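You operate a simulated robot arm through the tools that you are given. There is no shell and no other tool. Be economical: measure what you need, move in short steps, check, and stop when the job is done.

Carry out the task below with a simulated robot arm. There is one attempt and no reset: what you move stays moved.

TASK
Emboss the film on the pins to the yellow card's depth.
Fine: set the depth knob, slide the platen in, one stroke, pull the platen out.

It is judged by the outcome, as a careful person would: the job done as asked, and still so three seconds after it is handed in. It fails if anything else is knocked over, pushed out of place, dropped, spilled or broken.

THE ROBOT
A 7-joint arm with a two-finger parallel gripper, fixed in place. Base frame: the origin is at the foot of the arm, x ahead of it, y to its left, z up. Lengths are in m, angles in degrees, forces in N, time in s.
Its first joint turns from -66.0 to 66.0 degrees. Payload 1.57 kg.
Tool frame: the origin (TCP) lies between the finger pads and is the grasp point; the fingertips stand 0.03 m ahead of it; z points along the fingers, y is the line along which they close. The gripper opens to 0.11 m. The fingers are 0.024 m wide and 0.012 m thick; the gripper's body (0.048 by 0.112 m) begins 0.078 m behind the TCP.
Orientation is that of the tool frame in the base frame, as a unit quaternion [w, x, y, z]. With the fingers straight down and closing along the base's y, the tool's x points along the base's -x, its y along +y and its z along -z.

THE INTERFACE
- The arm moves only by the tool apply_moves. Its argument "targets" is a list of rows, each a list of 3 entries, a list of its own where there are three numbers: the shift along the tool's x, y, z in m, then the turn, a rotation vector about the tool's x, y, z in degrees, then the gripper command, from -1 (fully open) to 1 (shut), values between in proportion. In form: [[[tx, ty, tz], [rx, ry, rz], hand], ...]. A call has 1 to 8 rows; each row shifts and turns the commanded pose from where the row before left it, along the tool's axes as they then stand. A row lasts 0.2 s, in which the tool goes at most 0.05 m and 8.6 degrees; a call with a longer step from one row to the next is refused whole, and so is a gripper value outside its range. A pose out of reach is approached as far as the arm can. The call stops where the force on the tool passes 40 N (or 10 N more than at its start, if that is more) or the arm is blocked; 0.2 s more then pass. The fingers move at their own pace (about 0.108 m/s each) and stop on an object; they squeeze with about 20 N. The grip force told is the motor's: it shows also when the fingers shut on nothing. Time passes only in rows, and 0.2 s behind the last, so rows that do not move let the fingers close. It gives the time, the measured TCP pose, the force on the tool (base axes), the opening and the grip force at its end, in the units of the frame above (readings bear some noise), and new pictures: "pictures" is both (left out), scene, wrist or none.
- Cameras (640 x 400 px; columns grow to the right, rows downward): "scene" is fixed at [0.1519, -0.38, 1.4134]; the picture's right is [0.88, -0.48, 0.00], its down [-0.22, -0.41, -0.89] and it looks along [0.42, 0.78, -0.47] (base axes); focal length 340 px, centre (320, 200). "wrist" rides on the gripper at [-0.036, 0, -0.08] in the tool frame; the picture's right is [0.00, -1.00, 0.00], its down [0.97, 0.00, -0.24] and it looks along [0.24, 0.00, 0.97] (tool axes); focal length 218 px, centre (320, 200).
- measure_at(camera, pixels): for up to 12 pixels [column, row] of the newest picture of that camera ("zoom" is the newest enlarged one), the place [x, y, z] in the base frame of the surface seen there, good to about 0.003 m. No time passes.
- inspect(camera, box): a new picture of the part [left, top, right, bottom] of that camera's present view, enlarged. No time passes.
- close_job(): hands the job in; it is judged then, once.

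Work in short steps. Measure before you move; look again where a grasp or a placing could have gone wrong, and mend it. You have 80 turns and 120 pictures in all, the two below and enlarged ones among them. Open the gripper and draw the arm clear of the work before you hand the job in, unless the task says otherwise; then end with one line.

The tools are called after "Emit:" as name(argument=value, ...) on one line, values as JSON. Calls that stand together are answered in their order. apply_moves: Moves the arm, as the interface text tells. Its arguments: {"type":"object","properties":{"targets":{"type":"array","items":{"type":"array"}},"pictures":{"type":"string","enum":["both","scene","wrist","none"]}},"required":["targets"]} The other tools are called the same way: measure_at (camera, pixels) gives the place of the surface under pixels of a picture; inspect (camera, box) takes an enlarged picture of a part of a camera's view; close_job () hands the job in.

At the start:

```text
t: 0.0
tcp_pos: [0.392, 0.1285, 1.1829]
tcp_rot: [0.0, 0.0, 1.0, 0.0]
force: [0.7, 0.4, -0.2]
finger_gap: 0.11
finger_force: 0.0
```

scene: 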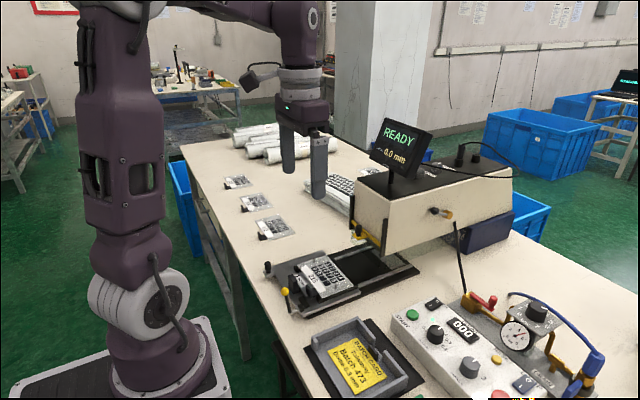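
wrist: 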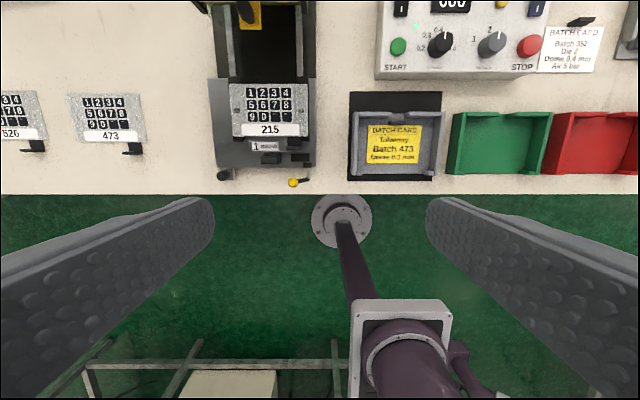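

I'll look closer at the card, the knobs and the press.

Emit:
inspect(camera="wrist", box=[340, 80, 450, 190])

Emit:
inspect(camera="wrist", box=[370, 0, 640, 90])

Emit:
inspect(camera="scene", box=[250, 200, 430, 320])

Emit:
inspect(camera="scene", box=[380, 270, 620, 400])

Emit:
inspect(camera="scene", box=[330, 110, 520, 260])

Emit:
inspect(camera="wrist", box=[200, 60, 340, 200])

```text
3.64 times, centred on (395, 135) of wrist
```

zoom: 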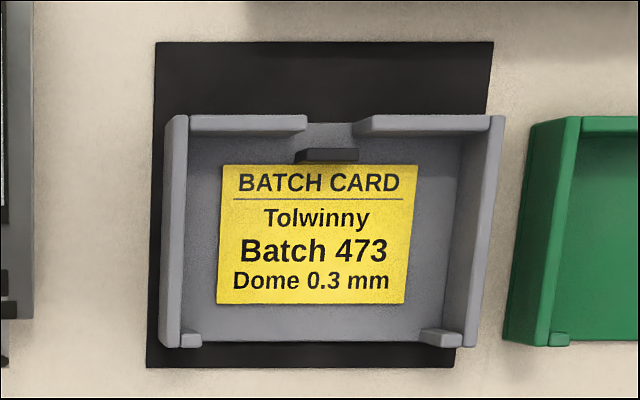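

```text
2.37 times, centred on (505, 45) of wrist
```

zoom: 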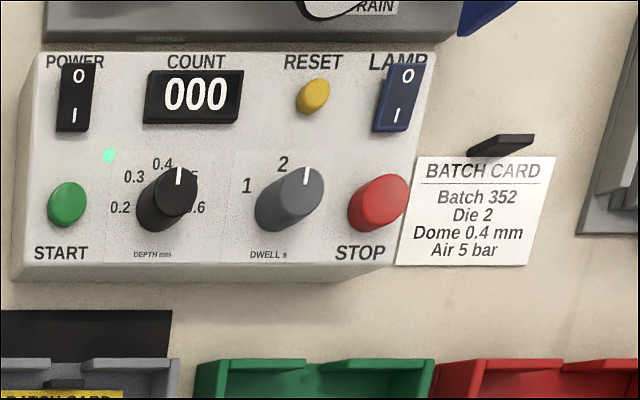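

```text
3.33 times, centred on (340, 260) of scene
```

zoom: 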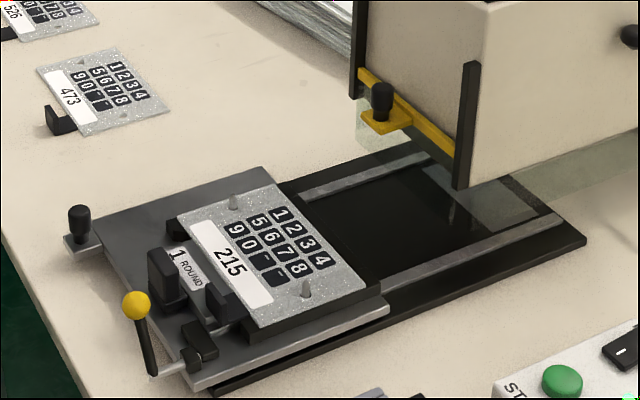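

```text
2.67 times, centred on (500, 335) of scene
```

zoom: 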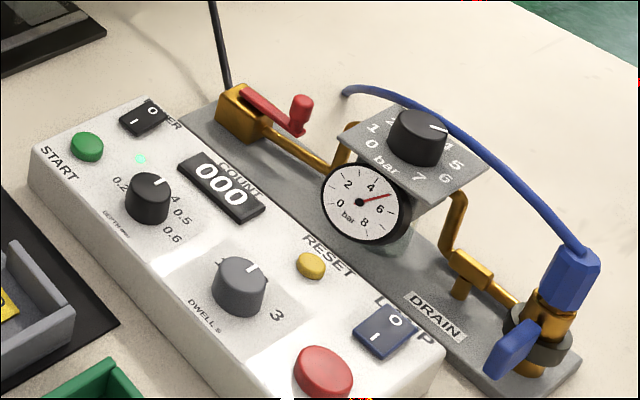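

```text
2.67 times, centred on (425, 185) of scene
```

zoom: 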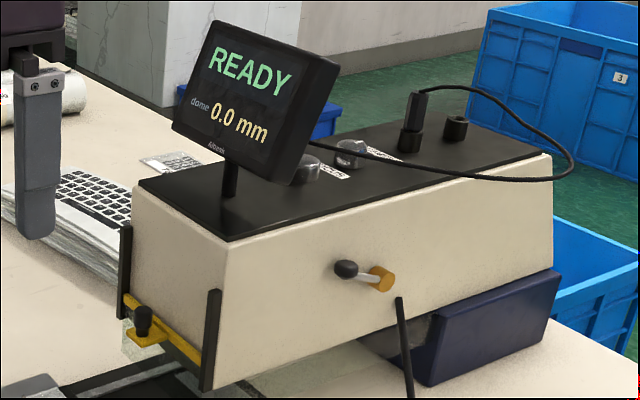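

```text
2.86 times, centred on (270, 130) of wrist
```

zoom: 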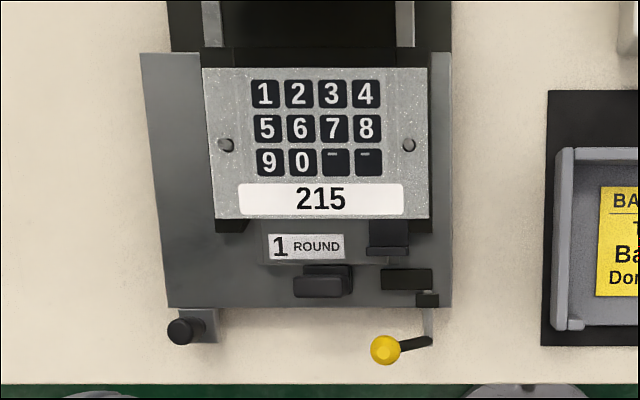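

Measuring the main features: platen, handles, lever, press front, depth knob, START.

Emit:
measure_at(camera="scene", pixels=[[272, 267], [267, 272], [285, 292], [290, 307], [298, 283], [305, 300], [335, 318], [410, 265], [357, 227], [351, 237], [412, 314], [435, 334]])

Emit:
measure_at(camera="wrist", pixels=[[293, 182], [303, 180], [222, 175], [270, 158], [301, 158], [294, 140], [220, 82], [312, 82], [441, 44], [398, 46], [447, 34], [316, 165]])

Emit:
measure_at(camera="scene", pixels=[[354, 190], [386, 220], [384, 258], [436, 212], [448, 214], [400, 150], [360, 175], [405, 235], [440, 330], [433, 345], [470, 365], [395, 270]])

```text
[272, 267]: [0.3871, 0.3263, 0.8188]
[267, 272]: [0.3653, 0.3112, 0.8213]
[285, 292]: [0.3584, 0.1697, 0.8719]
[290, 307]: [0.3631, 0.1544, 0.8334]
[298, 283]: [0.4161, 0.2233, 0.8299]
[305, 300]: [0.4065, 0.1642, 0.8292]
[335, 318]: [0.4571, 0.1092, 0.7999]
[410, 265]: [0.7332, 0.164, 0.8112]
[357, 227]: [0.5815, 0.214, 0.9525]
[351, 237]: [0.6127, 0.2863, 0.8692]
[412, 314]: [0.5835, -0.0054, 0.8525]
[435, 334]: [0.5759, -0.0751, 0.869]
```

```text
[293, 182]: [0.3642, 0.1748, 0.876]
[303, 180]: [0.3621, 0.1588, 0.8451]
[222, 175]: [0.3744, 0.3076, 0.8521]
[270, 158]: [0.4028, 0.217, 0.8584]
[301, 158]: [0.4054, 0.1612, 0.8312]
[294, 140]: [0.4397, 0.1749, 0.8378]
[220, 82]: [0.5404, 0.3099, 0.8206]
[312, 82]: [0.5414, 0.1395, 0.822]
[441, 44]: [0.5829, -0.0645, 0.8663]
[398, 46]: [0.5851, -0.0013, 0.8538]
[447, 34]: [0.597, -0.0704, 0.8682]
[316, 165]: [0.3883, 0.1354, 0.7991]
```

```text
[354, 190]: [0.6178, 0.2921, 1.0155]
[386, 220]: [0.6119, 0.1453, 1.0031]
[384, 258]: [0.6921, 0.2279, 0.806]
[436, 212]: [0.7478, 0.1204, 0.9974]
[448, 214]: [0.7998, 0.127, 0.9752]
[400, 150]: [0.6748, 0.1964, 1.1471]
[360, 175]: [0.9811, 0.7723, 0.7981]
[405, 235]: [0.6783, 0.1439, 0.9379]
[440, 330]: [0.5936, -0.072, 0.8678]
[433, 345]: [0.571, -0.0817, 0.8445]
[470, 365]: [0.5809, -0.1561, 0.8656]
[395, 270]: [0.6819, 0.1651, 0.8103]
```

Bench top is at z≈0.80. I move above the platen front for a close look at the lever and knob.

Emit:
apply_moves(targets=[[[0, 0.03, 0.04], [0, 0, 0], -1], [[0, 0.03, 0.04], [0, 0, 0], -1], [[0, 0.03, 0.03], [0, 0, 0], -1]])

```text
t: 0.8
tcp_pos: [0.3888, 0.22, 1.0724]
tcp_rot: [0.001, 0.001, 1.0, -0.001]
force: [0.0, -0.3, -0.5]
finger_gap: 0.1103
finger_force: 0.1
```

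scene: 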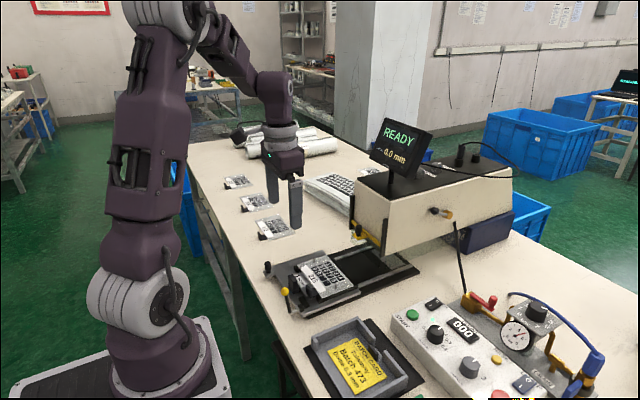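
wrist: 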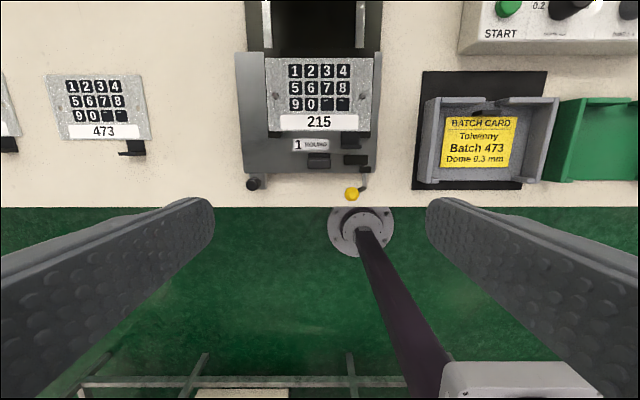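

Emit:
inspect(camera="wrist", box=[225, 100, 395, 206])

Emit:
inspect(camera="scene", box=[255, 245, 375, 320])

Emit:
inspect(camera="scene", box=[335, 180, 465, 262])

Emit:
inspect(camera="scene", box=[385, 290, 490, 356])

```text
3.76 times, centred on (310, 153) of wrist
```

zoom: 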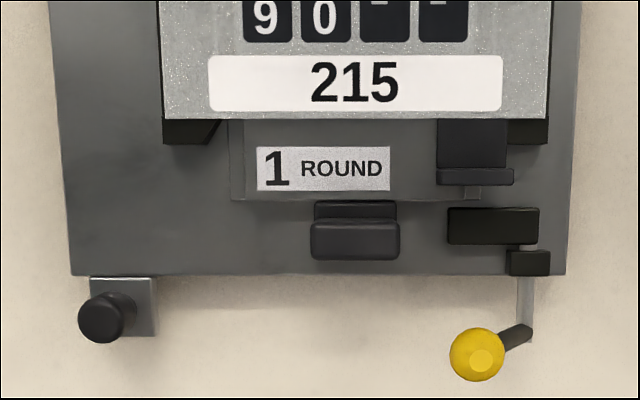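

```text
5.33 times, centred on (315, 282) of scene
```

zoom: 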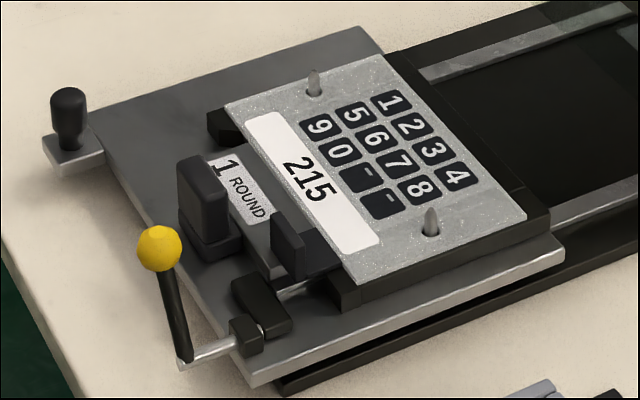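

```text
4.88 times, centred on (400, 221) of scene
```

zoom: 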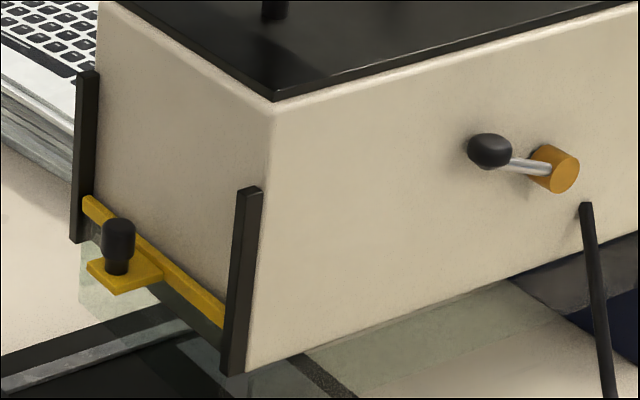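

```text
6.06 times, centred on (438, 323) of scene
```

zoom: 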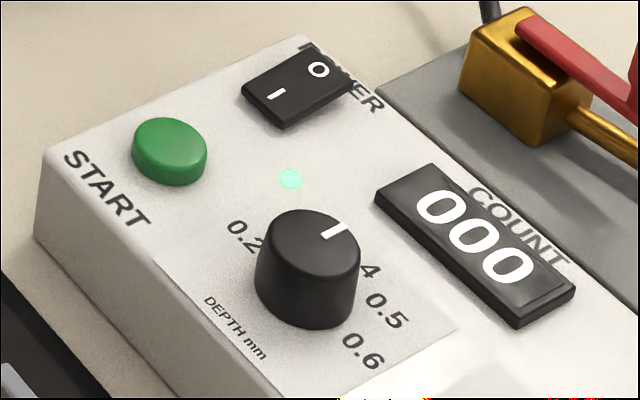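

The platen slides by the black knob at its front left; the yellow-ball lever looks like the die clamp. Now I go over the control panel to read the depth dial squarely.

Emit:
apply_moves(targets=[[[-0.01, -0.045, 0], [0, 0, 0], -1], [[-0.02, -0.04, 0], [0, 0, 0], -1], [[-0.025, -0.04, 0], [0, 0, 0], -1], [[-0.025, -0.04, 0], [0, 0, 0], -1], [[-0.025, -0.04, 0], [0, 0, 0], -1], [[-0.025, -0.04, 0], [0, 0, 0], -1], [[-0.02, -0.04, 0.0], [0, 0, 0], -1]])

Emit:
measure_at(camera="scene", pixels=[[358, 223], [359, 234], [354, 243], [362, 236], [370, 240], [378, 244], [372, 254], [354, 248], [386, 236], [435, 211], [446, 216], [416, 255]])

```text
t: 2.4
tcp_pos: [0.5428, -0.0685, 1.0716]
tcp_rot: [0.0, 0.0, 1.0, 0.0]
force: [0.2, 0.2, -0.1]
finger_gap: 0.11
finger_force: 0.2
```

scene: 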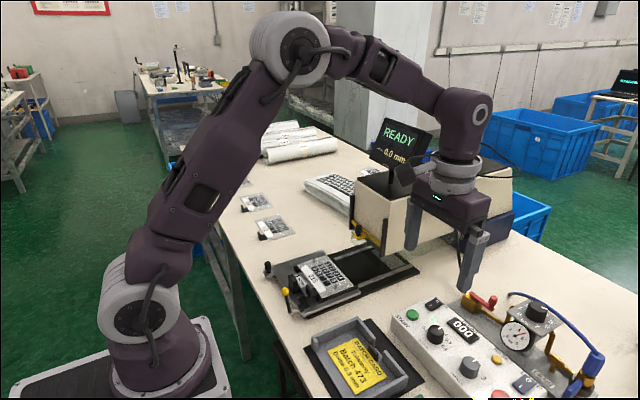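
wrist: 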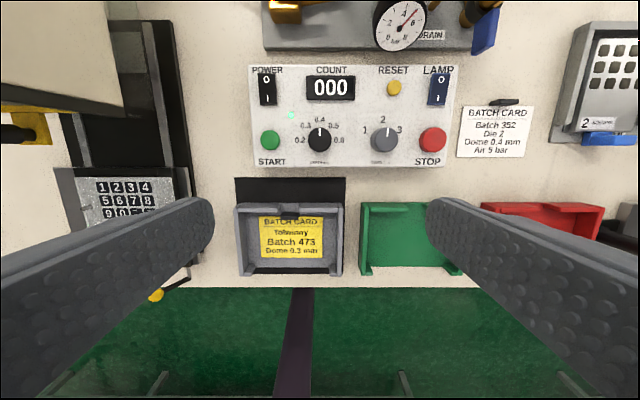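

```text
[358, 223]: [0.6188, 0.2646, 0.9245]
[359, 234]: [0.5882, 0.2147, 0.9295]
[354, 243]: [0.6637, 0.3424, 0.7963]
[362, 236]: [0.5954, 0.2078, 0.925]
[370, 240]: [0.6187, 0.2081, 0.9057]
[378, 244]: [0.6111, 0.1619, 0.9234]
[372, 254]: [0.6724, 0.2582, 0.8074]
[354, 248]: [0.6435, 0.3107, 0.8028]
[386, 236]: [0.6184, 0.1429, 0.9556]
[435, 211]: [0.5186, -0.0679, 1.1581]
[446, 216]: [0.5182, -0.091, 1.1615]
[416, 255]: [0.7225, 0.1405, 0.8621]
```

Emit:
inspect(camera="wrist", box=[240, 60, 470, 175])

Emit:
inspect(camera="scene", box=[345, 200, 405, 265])

Emit:
measure_at(camera="wrist", pixels=[[320, 130], [320, 138], [270, 136], [270, 140], [385, 135], [255, 150], [445, 150], [255, 80], [300, 150], [345, 150], [433, 133], [291, 115]])

```text
2.78 times, centred on (355, 118) of wrist
```

zoom: 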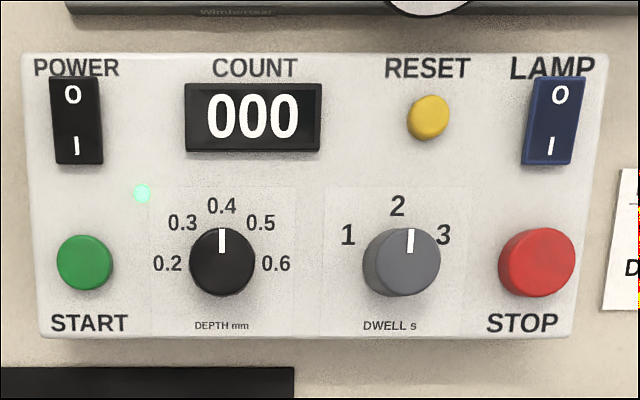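

```text
6.15 times, centred on (375, 232) of scene
```

zoom: 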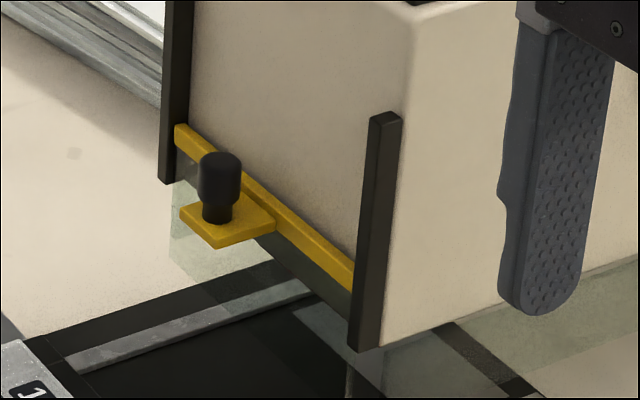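

```text
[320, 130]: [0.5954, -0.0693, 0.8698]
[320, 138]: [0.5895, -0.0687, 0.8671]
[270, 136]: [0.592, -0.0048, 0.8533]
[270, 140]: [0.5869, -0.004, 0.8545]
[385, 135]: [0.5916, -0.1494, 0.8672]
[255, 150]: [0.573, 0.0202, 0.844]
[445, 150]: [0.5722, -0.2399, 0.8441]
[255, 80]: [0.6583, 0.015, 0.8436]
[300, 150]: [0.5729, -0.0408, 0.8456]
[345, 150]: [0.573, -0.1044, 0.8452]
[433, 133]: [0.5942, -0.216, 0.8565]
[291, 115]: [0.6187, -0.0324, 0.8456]
```

The dial reads 0.4 (pointer straight up), with 0.3 about 45° to the left. I line up over the knob at about (0.589, -0.069) with a narrow gap so I miss START.

Emit:
apply_moves(targets=[[[-0.0464, 0, 0], [0, 0, 0], 0.09], [[0, 0, 0.045], [0, 0, 0], 0.09], [[0, 0, 0.045], [0, 0, 0], 0.09], [[0, 0, 0.03], [0, 0, 0], 0.09]])

```text
t: 3.4
tcp_pos: [0.5887, -0.0667, 0.9513]
tcp_rot: [0.0, 0.001, 1.0, 0.0]
force: [0.2, 0.7, -0.3]
finger_gap: 0.05
finger_force: 0.1
```

scene: 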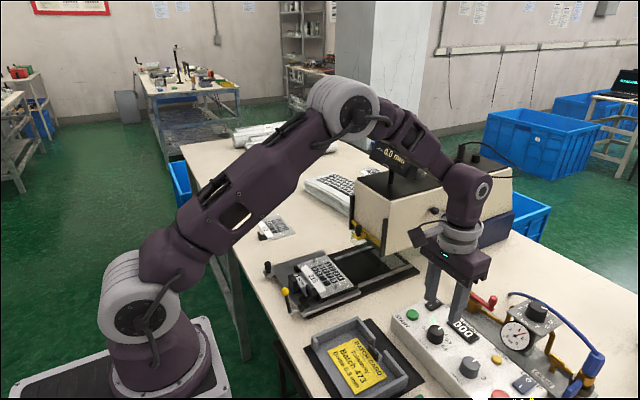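
wrist: 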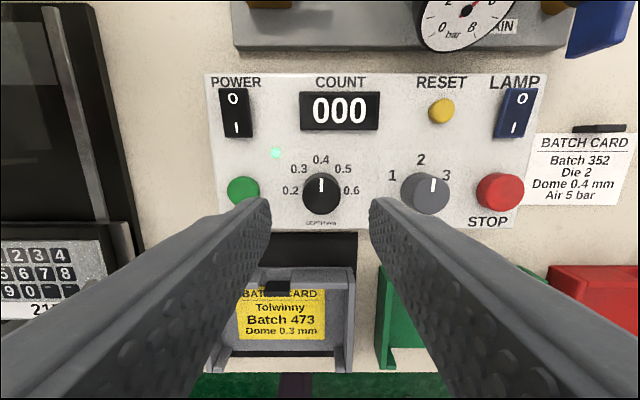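

Emit:
inspect(camera="wrist", box=[270, 140, 370, 230])

Emit:
measure_at(camera="wrist", pixels=[[321, 180], [321, 187], [321, 196], [308, 187], [334, 187], [321, 209]])

```text
4.44 times, centred on (320, 185) of wrist
```

zoom: 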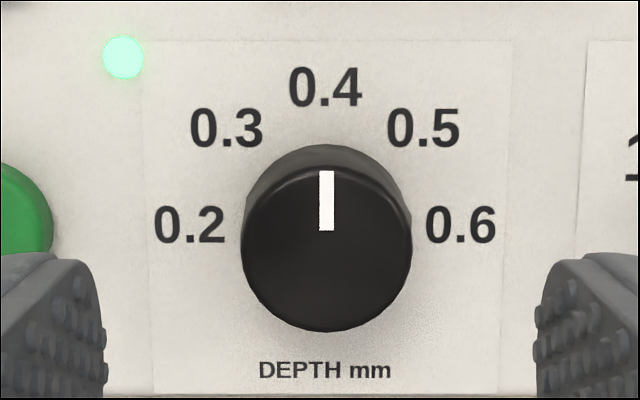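

```text
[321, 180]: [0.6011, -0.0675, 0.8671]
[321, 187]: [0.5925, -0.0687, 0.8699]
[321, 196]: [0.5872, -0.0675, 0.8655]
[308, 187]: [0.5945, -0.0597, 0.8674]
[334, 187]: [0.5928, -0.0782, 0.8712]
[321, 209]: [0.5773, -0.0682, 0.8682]
```

Labels sit 45° apart and the knob is centred under the tool. I go down around it and close gently.

Emit:
apply_moves(targets=[[[0.001, -0.001, 0.04], [0, 0, 0], 0.09], [[0, 0, 0.031], [0, 0, 0], 0.09], [[0, 0, 0], [0, 0, 0], 1], [[0, 0, 0], [0, 0, 0], 1]])

```text
t: 4.4
tcp_pos: [0.5892, -0.0684, 0.8813]
tcp_rot: [0.001, 0.0, 1.0, 0.001]
force: [-2.7, 7.7, 8.8]
finger_gap: 0.031
finger_force: 39.8
```

scene: 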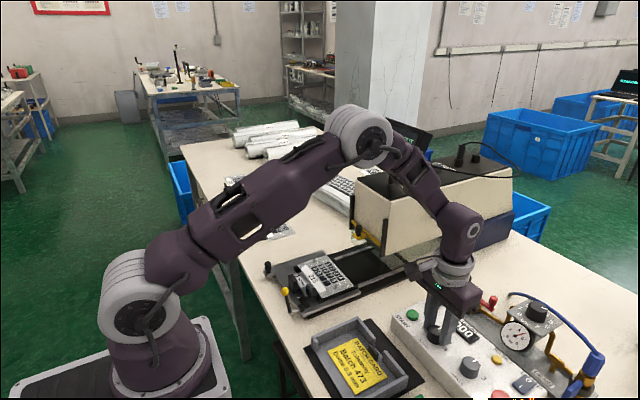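
wrist: 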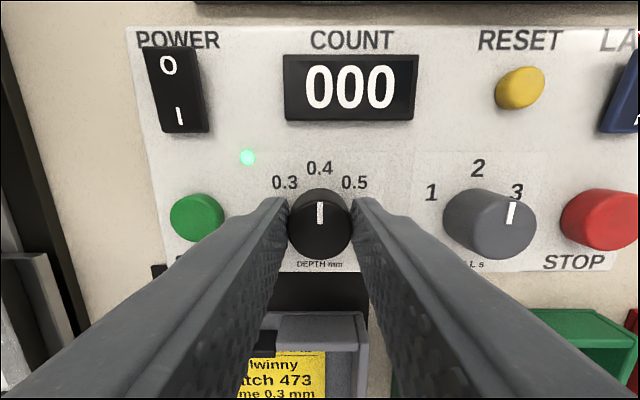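

The knob is held (gap 31 mm). I turn 45° counter-clockwise as seen from above, which is negative about tool z.

Emit:
apply_moves(targets=[[[0, 0, 0], [0, 0, -7.5], 1], [[0, 0, 0], [0, 0, -7.5], 1], [[0, 0, 0], [0, 0, -7.5], 1], [[0, 0, 0], [0, 0, -7.5], 1], [[0, 0, 0], [0, 0, -7.5], 1], [[0, 0, 0], [0, 0, -7.5], 1]])

```text
t: 5.8
tcp_pos: [0.5875, -0.0667, 0.8811]
tcp_rot: [0.001, -0.384, 0.923, 0.0]
force: [5.7, 21.8, 12.5]
finger_gap: 0.0307
finger_force: 39.5
```

scene: 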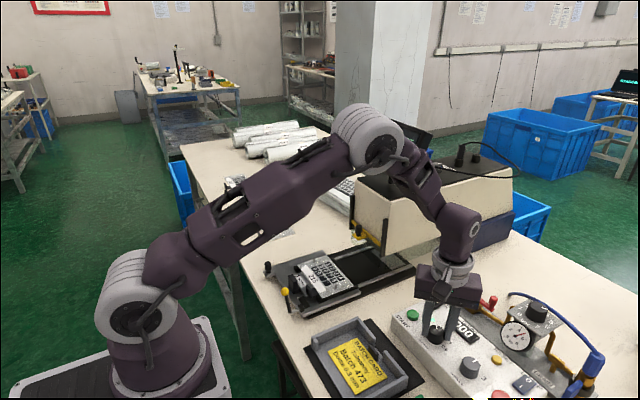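
wrist: 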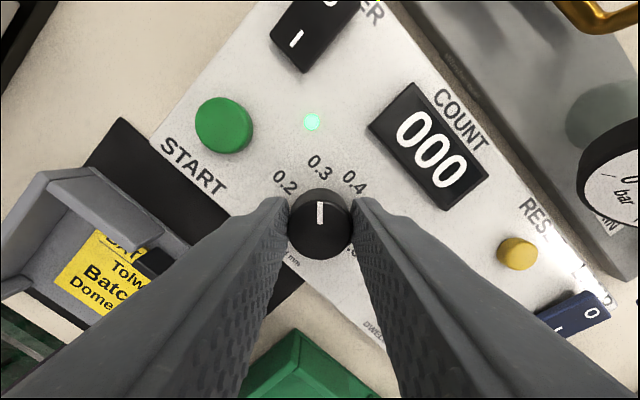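

The pointer now lines up with 0.3. I open slightly, lift, turn back and check the dial.

Emit:
apply_moves(targets=[[[0, 0, 0], [0, 0, 0], 0.09], [[0, 0, 0], [0, 0, 0], 0.09], [[0, 0, -0.04], [0, 0, 0], 0.09], [[0, 0, -0.04], [0, 0, 0], 0.09], [[0, 0, -0.04], [0, 0, 0], 0.09]], pictures="none")

Emit:
apply_moves(targets=[[[0, 0, 0], [0, 0, 7.5], 0.09], [[0, 0, 0], [0, 0, 7.5], 0.09], [[0, 0, 0], [0, 0, 7.5], 0.09], [[0, 0, 0], [0, 0, 7.5], 0.09], [[0, 0, 0], [0, 0, 7.5], 0.09], [[0, 0, 0], [0, 0, 7.5], 0.09], [[0.02, 0, -0.03], [0, 0, 0], 0.09]])

Emit:
inspect(camera="wrist", box=[260, 90, 400, 180])

Emit:
inspect(camera="scene", box=[250, 180, 430, 320])

```text
t: 7.0
tcp_pos: [0.5882, -0.068, 1.002]
tcp_rot: [0.0, -0.383, 0.924, 0.0]
force: [0.4, 0.2, 0.6]
finger_gap: 0.0499
finger_force: 0.0
```

```text
t: 8.6
tcp_pos: [0.567, -0.0679, 1.0328]
tcp_rot: [-0.001, 0.0, 1.0, 0.0]
force: [-0.2, 0.0, 1.3]
finger_gap: 0.0502
finger_force: 0.0
```

scene: 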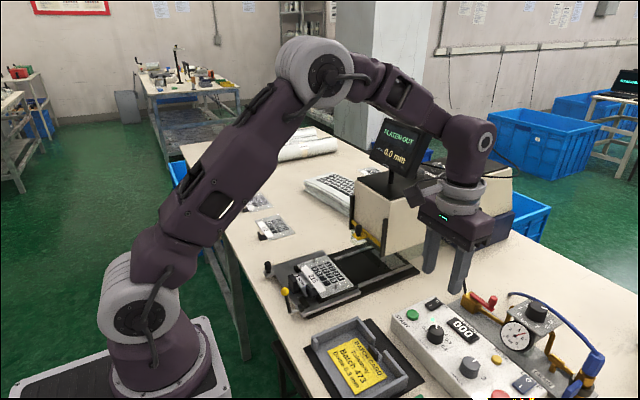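
wrist: 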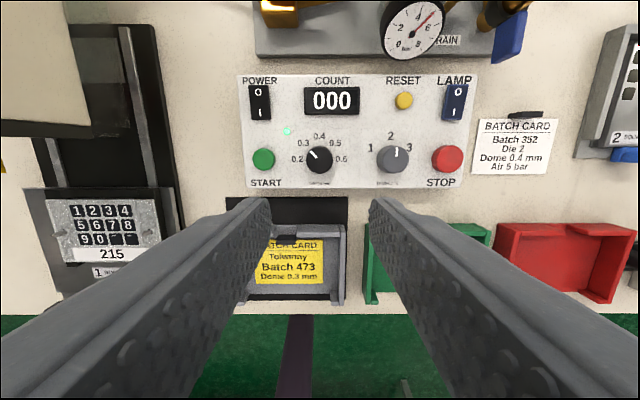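

```text
4.44 times, centred on (330, 135) of wrist
```

zoom: 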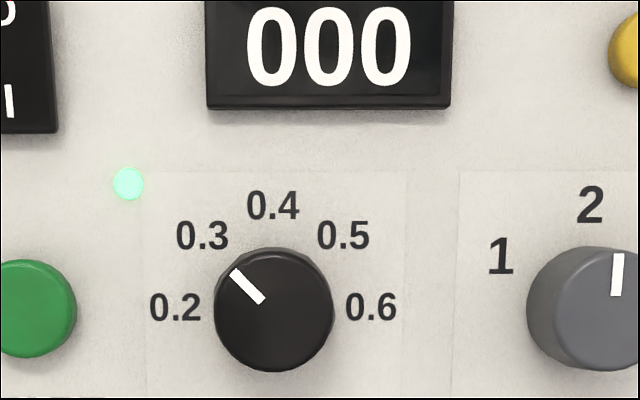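

```text
2.86 times, centred on (340, 250) of scene
```

zoom: 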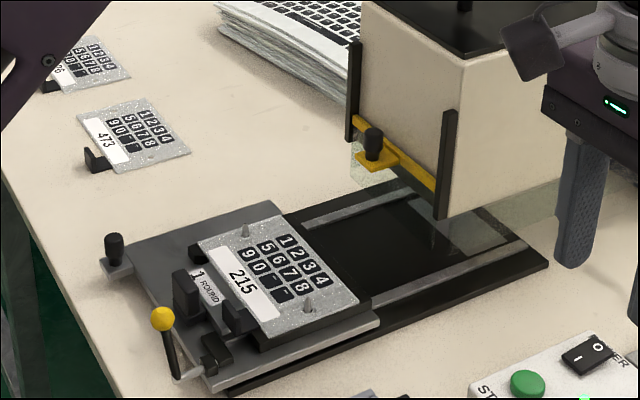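

Depth reads 0.3 and the monitor shows PLATEN OUT. Next I go over the platen's black knob, near (0.375, 0.308).

Emit:
apply_moves(targets=[[[0.03, 0.03, 0], [0, 0, 0], 0.09], [[0.03, 0.035, 0], [0, 0, 0], 0.09], [[0.022, 0.044, 0], [0, 0, 0], 0.09], [[0.022, 0.044, 0], [0, 0, 0], 0.09], [[0.022, 0.044, 0], [0, 0, 0], 0.09], [[0.022, 0.044, 0], [0, 0, 0], 0.09], [[0.022, 0.044, 0], [0, 0, 0], 0.09], [[0.022, 0.044, 0], [0, 0, 0], 0.09]], pictures="none")

Emit:
apply_moves(targets=[[[0, 0.047, 0], [0, 0, 0], 0.09], [[0, 0, 0.03], [0, 0, 0], 0.09], [[0, 0, 0.03], [0, 0, 0], 0.09]])

Emit:
inspect(camera="wrist", box=[260, 130, 420, 230])

```text
t: 10.4
tcp_pos: [0.3755, 0.2602, 1.0323]
tcp_rot: [0.0, 0.001, 1.0, 0.0]
force: [-0.4, 0.4, -0.4]
finger_gap: 0.0501
finger_force: 0.0
```

```text
t: 11.2
tcp_pos: [0.3758, 0.3066, 0.9713]
tcp_rot: [0.0, 0.0, 1.0, 0.0]
force: [0.9, 0.3, 0.8]
finger_gap: 0.0503
finger_force: 0.1
```

scene: 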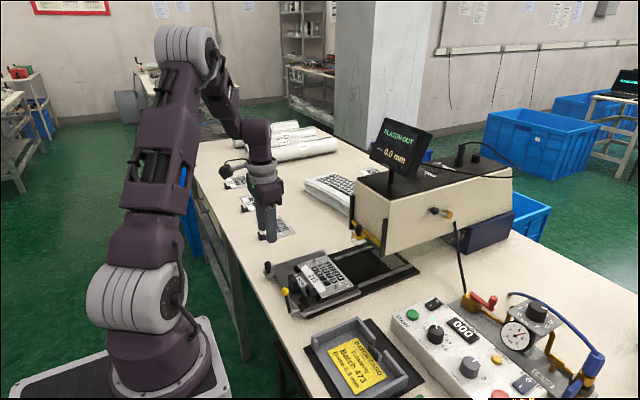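
wrist: 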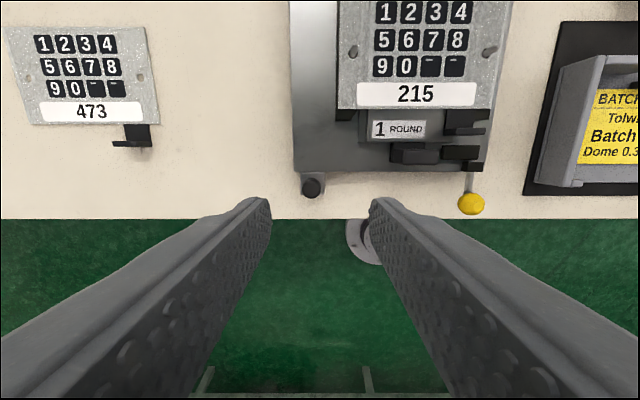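

```text
4.00 times, centred on (340, 180) of wrist
```

zoom: 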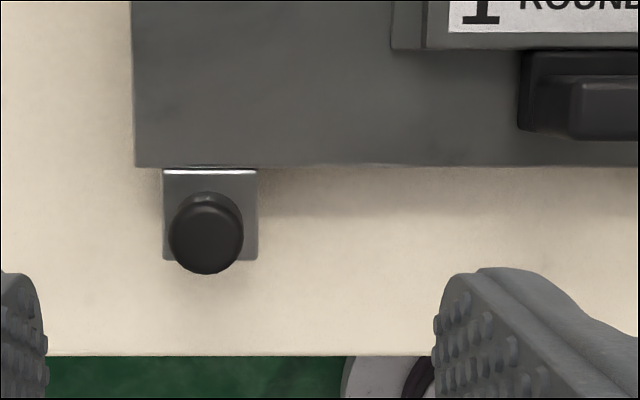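

Emit:
measure_at(camera="wrist", pixels=[[311, 190], [311, 186], [311, 194], [305, 190], [318, 190], [303, 180], [322, 178], [302, 170], [311, 165], [400, 160]])

```text
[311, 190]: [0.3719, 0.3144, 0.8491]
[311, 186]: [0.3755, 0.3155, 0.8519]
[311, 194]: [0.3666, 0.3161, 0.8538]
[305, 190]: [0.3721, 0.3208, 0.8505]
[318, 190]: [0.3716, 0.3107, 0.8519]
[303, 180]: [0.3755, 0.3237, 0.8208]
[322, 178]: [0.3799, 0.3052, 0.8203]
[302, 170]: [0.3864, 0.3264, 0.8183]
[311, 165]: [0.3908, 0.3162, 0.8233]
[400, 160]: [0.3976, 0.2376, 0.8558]
```

Knob centre is (0.3715, 0.3155), top at 0.851. I go down around it and close.

Emit:
apply_moves(targets=[[[0.004, 0.009, 0.04], [0, 0, 0], 0.2], [[0, 0, 0.04], [0, 0, 0], 0.2], [[0, 0, 0.033], [0, 0, 0], 0.2], [[0, 0, 0], [0, 0, 0], 1], [[0, 0, 0], [0, 0, 0], 1]])

```text
t: 12.4
tcp_pos: [0.369, 0.3156, 0.8581]
tcp_rot: [-0.001, 0.001, 1.0, -0.003]
force: [0.3, -25.9, 2.7]
finger_gap: 0.0175
finger_force: 32.2
```

scene: 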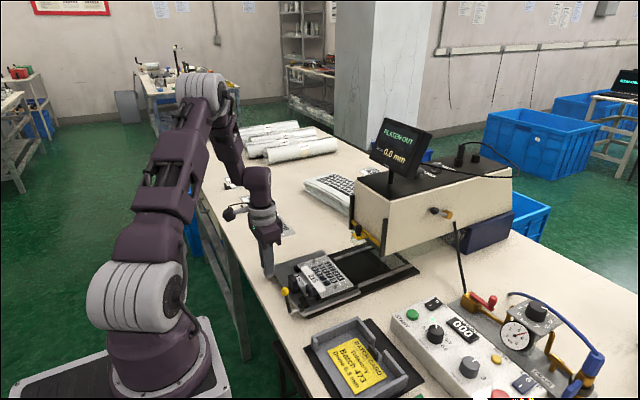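
wrist: 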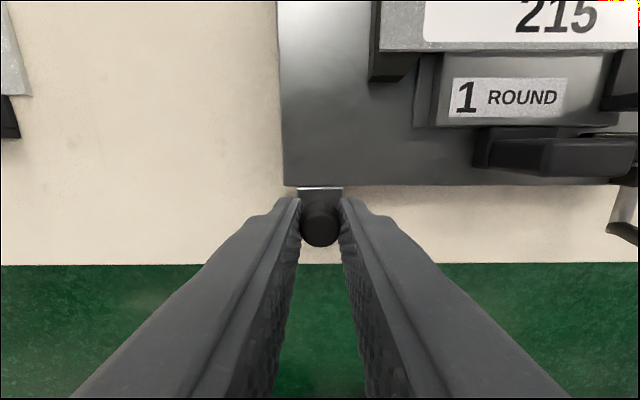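

Held, but with a side load of -26 N in y, so I ease about 1.5 mm to -y and begin pushing in slowly.

Emit:
apply_moves(targets=[[[0, -0.0015, 0], [0, 0, 0], 1], [[-0.01, 0, 0], [0, 0, 0], 1], [[-0.015, 0, 0], [0, 0, 0], 1], [[-0.015, 0, 0], [0, 0, 0], 1]])

```text
t: 13.4
tcp_pos: [0.4122, 0.3148, 0.8585]
tcp_rot: [0.0, 0.0, 1.0, 0.001]
force: [-1.5, -6.5, -23.7]
finger_gap: 0.0176
finger_force: 32.7
```

scene: 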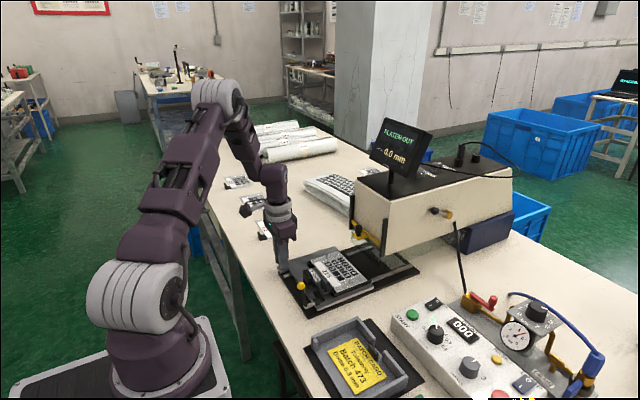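
wrist: 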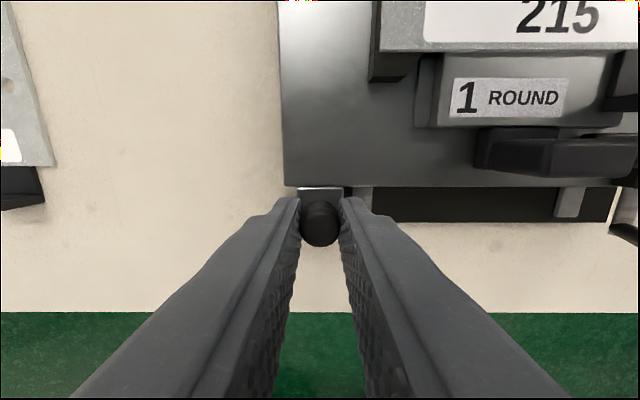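

It slides freely (now at x 0.412). I relieve z by 1 mm and continue to x≈0.49.

Emit:
apply_moves(targets=[[[-0.015, 0, 0.001], [0, 0, 0], 1], [[-0.02, 0, 0], [0, 0, 0], 1], [[-0.02, 0, 0], [0, 0, 0], 1], [[-0.02, 0, 0], [0, 0, 0], 1]], pictures="scene")

Emit:
inspect(camera="scene", box=[270, 190, 430, 310])

```text
t: 14.4
tcp_pos: [0.4886, 0.3154, 0.8577]
tcp_rot: [0.002, 0.0, 1.0, 0.0]
force: [0.8, -13.9, 5.1]
finger_gap: 0.0175
finger_force: 32.3
```

scene: 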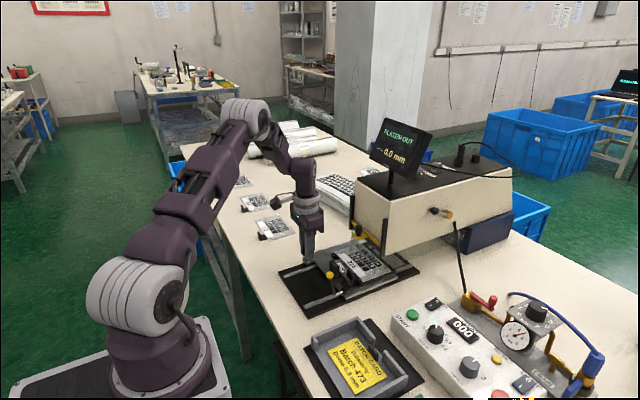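

```text
3.33 times, centred on (350, 250) of scene
```

zoom: 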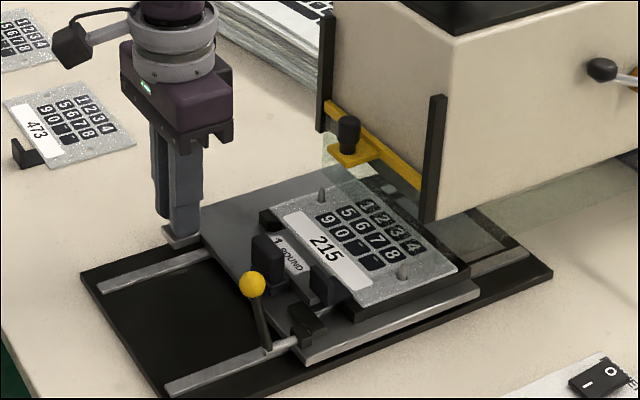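

Emit:
apply_moves(targets=[[[-0.015, 0, 0], [0, 0, 0], 1], [[-0.015, 0, 0], [0, 0, 0], 1], [[-0.015, 0, 0], [0, 0, 0], 1]])

Emit:
inspect(camera="scene", box=[290, 110, 450, 290])

```text
t: 15.2
tcp_pos: [0.5321, 0.3134, 0.8569]
tcp_rot: [0.002, 0.0, 1.0, 0.001]
force: [-2.3, -11.6, 15.8]
finger_gap: 0.0177
finger_force: 32.4
```

scene: 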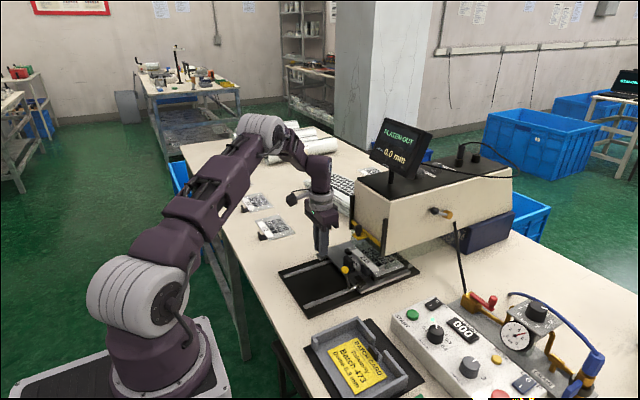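
wrist: 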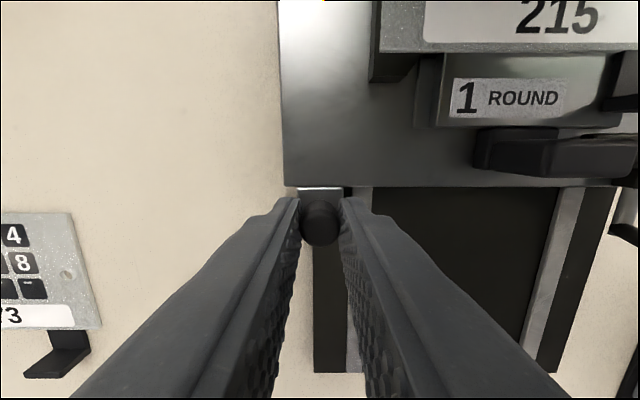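

```text
2.22 times, centred on (370, 200) of scene
```

zoom: 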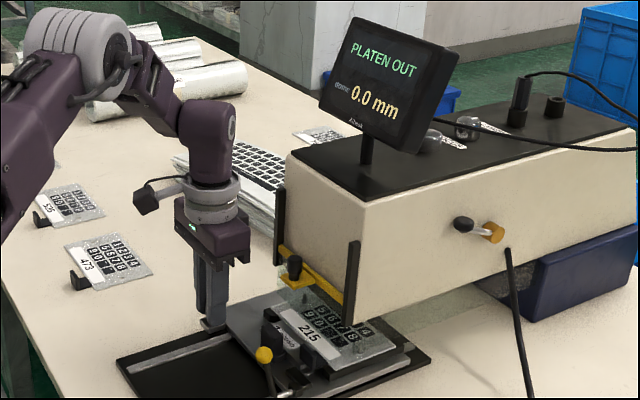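

Emit:
measure_at(camera="scene", pixels=[[372, 152], [382, 122], [430, 138], [410, 170], [343, 160], [341, 190], [355, 225], [354, 200]])

Emit:
apply_moves(targets=[[[-0.008, 0, -0.001], [0, 0, 0], 1], [[-0.008, 0, 0], [0, 0, 0], 1]], pictures="scene")

Emit:
inspect(camera="scene", box=[290, 110, 450, 290])

```text
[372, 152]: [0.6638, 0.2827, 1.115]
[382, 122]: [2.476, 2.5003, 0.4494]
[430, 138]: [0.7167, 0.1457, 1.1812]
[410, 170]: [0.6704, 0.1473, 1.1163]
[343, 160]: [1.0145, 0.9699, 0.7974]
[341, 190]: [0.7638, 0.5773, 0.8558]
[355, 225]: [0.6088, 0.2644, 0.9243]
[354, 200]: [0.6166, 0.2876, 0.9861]
```

```text
t: 15.8
tcp_pos: [0.5462, 0.3156, 0.8573]
tcp_rot: [-0.001, 0.0, 1.0, 0.0]
force: [-1.7, -6.1, -0.4]
finger_gap: 0.0175
finger_force: 32.9
```

scene: 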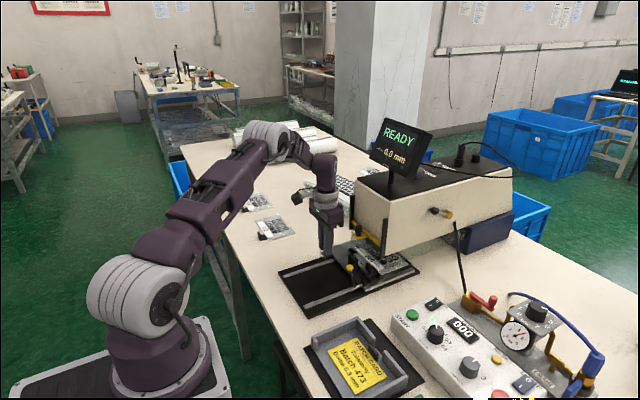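

```text
2.22 times, centred on (370, 200) of scene
```

zoom: 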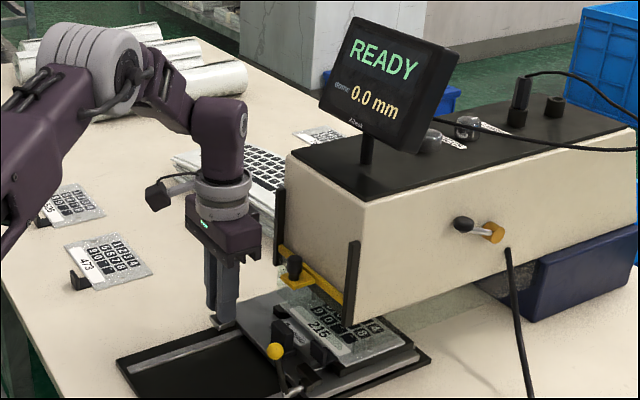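

READY appears with no contact force yet. I keep pushing gently to find the end stop.

Emit:
apply_moves(targets=[[[-0.006, 0, 0], [0, 0, 0], 1], [[-0.006, 0, 0], [0, 0, 0], 1]], pictures="scene")

Emit:
inspect(camera="scene", box=[300, 190, 430, 290])

```text
t: 16.4
tcp_pos: [0.555, 0.3153, 0.8561]
tcp_rot: [-0.005, 0.0, 1.0, -0.002]
force: [-30.9, -11.6, 1.1]
finger_gap: 0.0177
finger_force: 32.0
```

scene: 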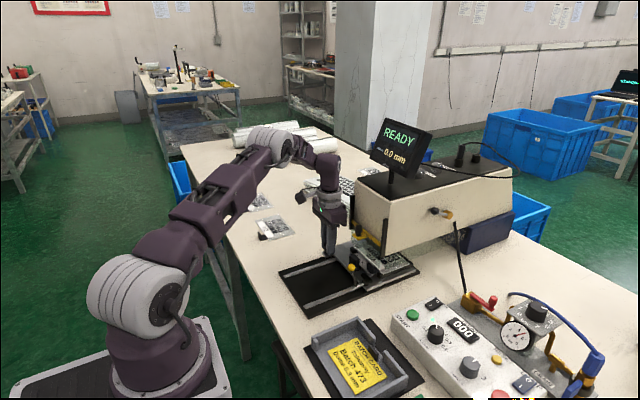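

```text
4.00 times, centred on (365, 240) of scene
```

zoom: 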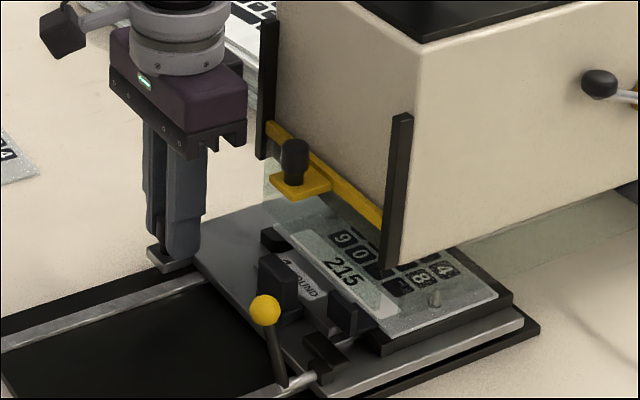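

End stop reached at x≈0.553 and READY is shown. I open, lift straight up and retreat from the press.

Emit:
apply_moves(targets=[[[0, 0, 0], [0, 0, 0], 0.3], [[0, 0, 0], [0, 0, 0], 0.3], [[0, 0, -0.03], [0, 0, 0], 0.3], [[0, 0, -0.04], [0, 0, 0], 0.3], [[0.04, 0, -0.03], [0, 0, 0], 0.3], [[0.04, 0, -0.02], [0, 0, 0], 0.3], [[0.04, 0, 0], [0, 0, 0], 0.3]])

Emit:
inspect(camera="scene", box=[300, 190, 430, 290])

Emit:
inspect(camera="wrist", box=[260, 0, 460, 120])

```text
t: 18.0
tcp_pos: [0.4413, 0.3137, 0.9799]
tcp_rot: [0.0, 0.001, 1.0, 0.0]
force: [-0.1, 0.7, -0.4]
finger_gap: 0.0386
finger_force: 0.1
```

scene: 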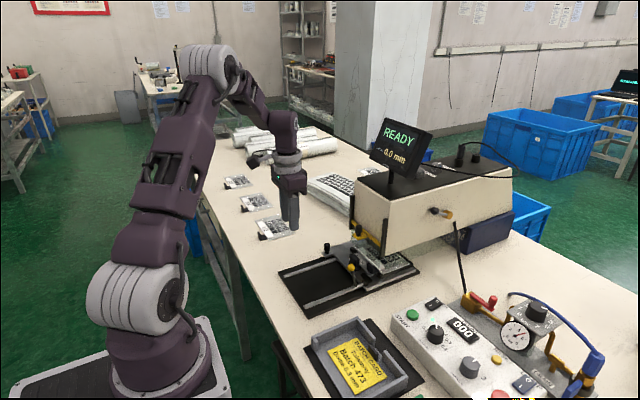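
wrist: 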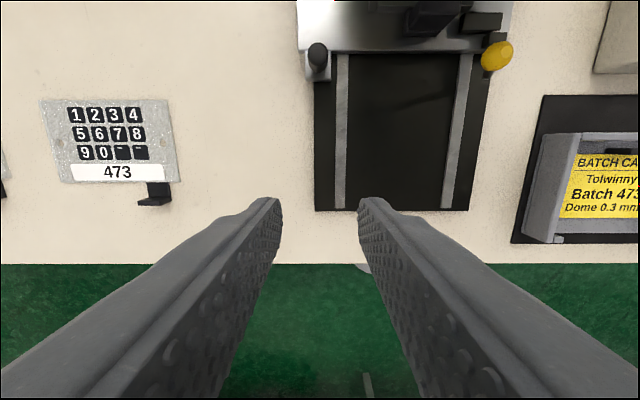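

```text
4.00 times, centred on (365, 240) of scene
```

zoom: 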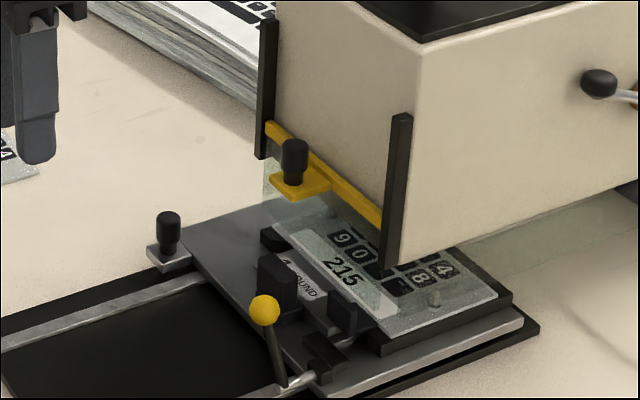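

```text
3.20 times, centred on (360, 60) of wrist
```

zoom: 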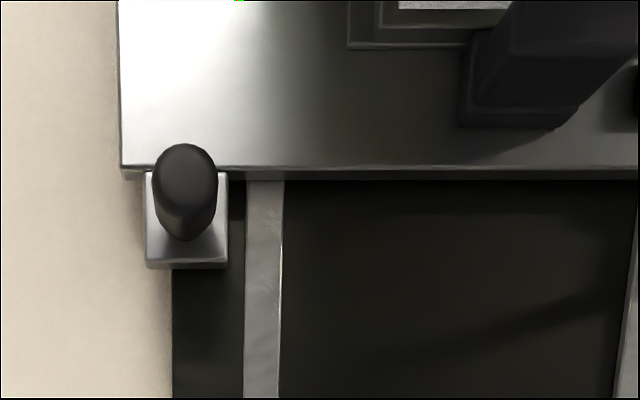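

Platen is in and READY. I close the fingers and go to above START at about (0.588, -0.004).

Emit:
apply_moves(targets=[[[0, 0, -0.04], [0, 0, 0], 1], [[0, -0.045, 0], [0, 0, 0], 1], [[0, -0.045, 0], [0, 0, 0], 1], [[0, -0.045, 0], [0, 0, 0], 1], [[0, -0.045, 0], [0, 0, 0], 1], [[0, -0.045, 0], [0, 0, 0], 1], [[-0.02, -0.045, 0], [0, 0, 0], 1], [[-0.02, -0.045, 0], [0, 0, 0], 1]], pictures="none")

Emit:
apply_moves(targets=[[[-0.045, 0, 0.02], [0, 0, 0], 1], [[-0.045, 0, 0.02], [0, 0, 0], 1], [[-0.01, 0, 0.03], [0, 0, 0], 1]])

Emit:
inspect(camera="wrist", box=[250, 130, 390, 230])

```text
t: 19.8
tcp_pos: [0.4786, -0.0004, 1.0179]
tcp_rot: [0.0, 0.0, 1.0, 0.0]
force: [-1.1, 0.2, 0.0]
finger_gap: 0.0
finger_force: 19.8
```

```text
t: 20.6
tcp_pos: [0.5792, 0.0004, 0.9489]
tcp_rot: [0.0, 0.001, 1.0, 0.0]
force: [0.5, 0.8, -0.3]
finger_gap: 0.0
finger_force: 20.0
```

scene: 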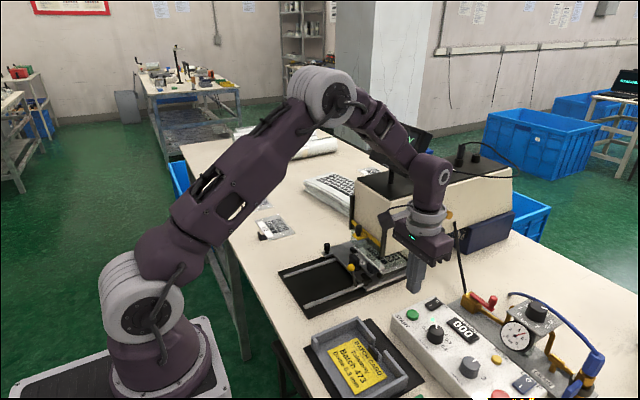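
wrist: 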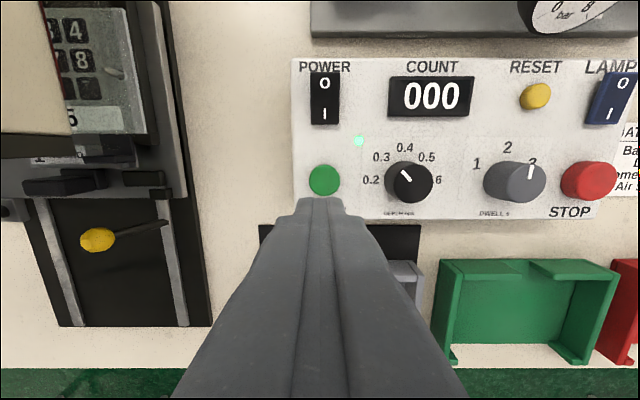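

```text
4.00 times, centred on (320, 180) of wrist
```

zoom: 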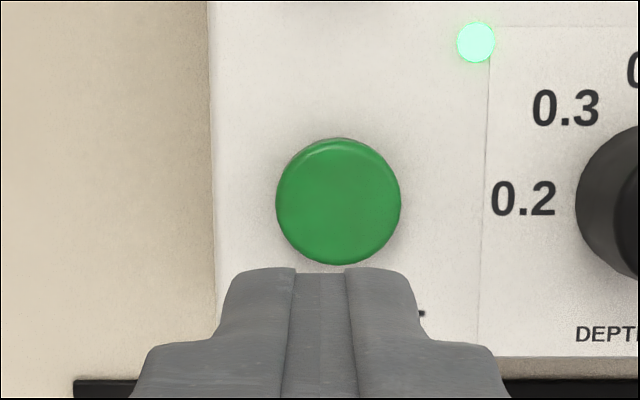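

Emit:
measure_at(camera="wrist", pixels=[[324, 181], [324, 168], [324, 194], [312, 181], [336, 181], [310, 205]])

```text
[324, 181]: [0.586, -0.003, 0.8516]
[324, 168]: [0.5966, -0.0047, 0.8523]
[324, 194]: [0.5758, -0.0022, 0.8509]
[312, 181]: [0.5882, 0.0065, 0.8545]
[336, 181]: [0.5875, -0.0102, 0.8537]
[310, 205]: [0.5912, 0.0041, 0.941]
```

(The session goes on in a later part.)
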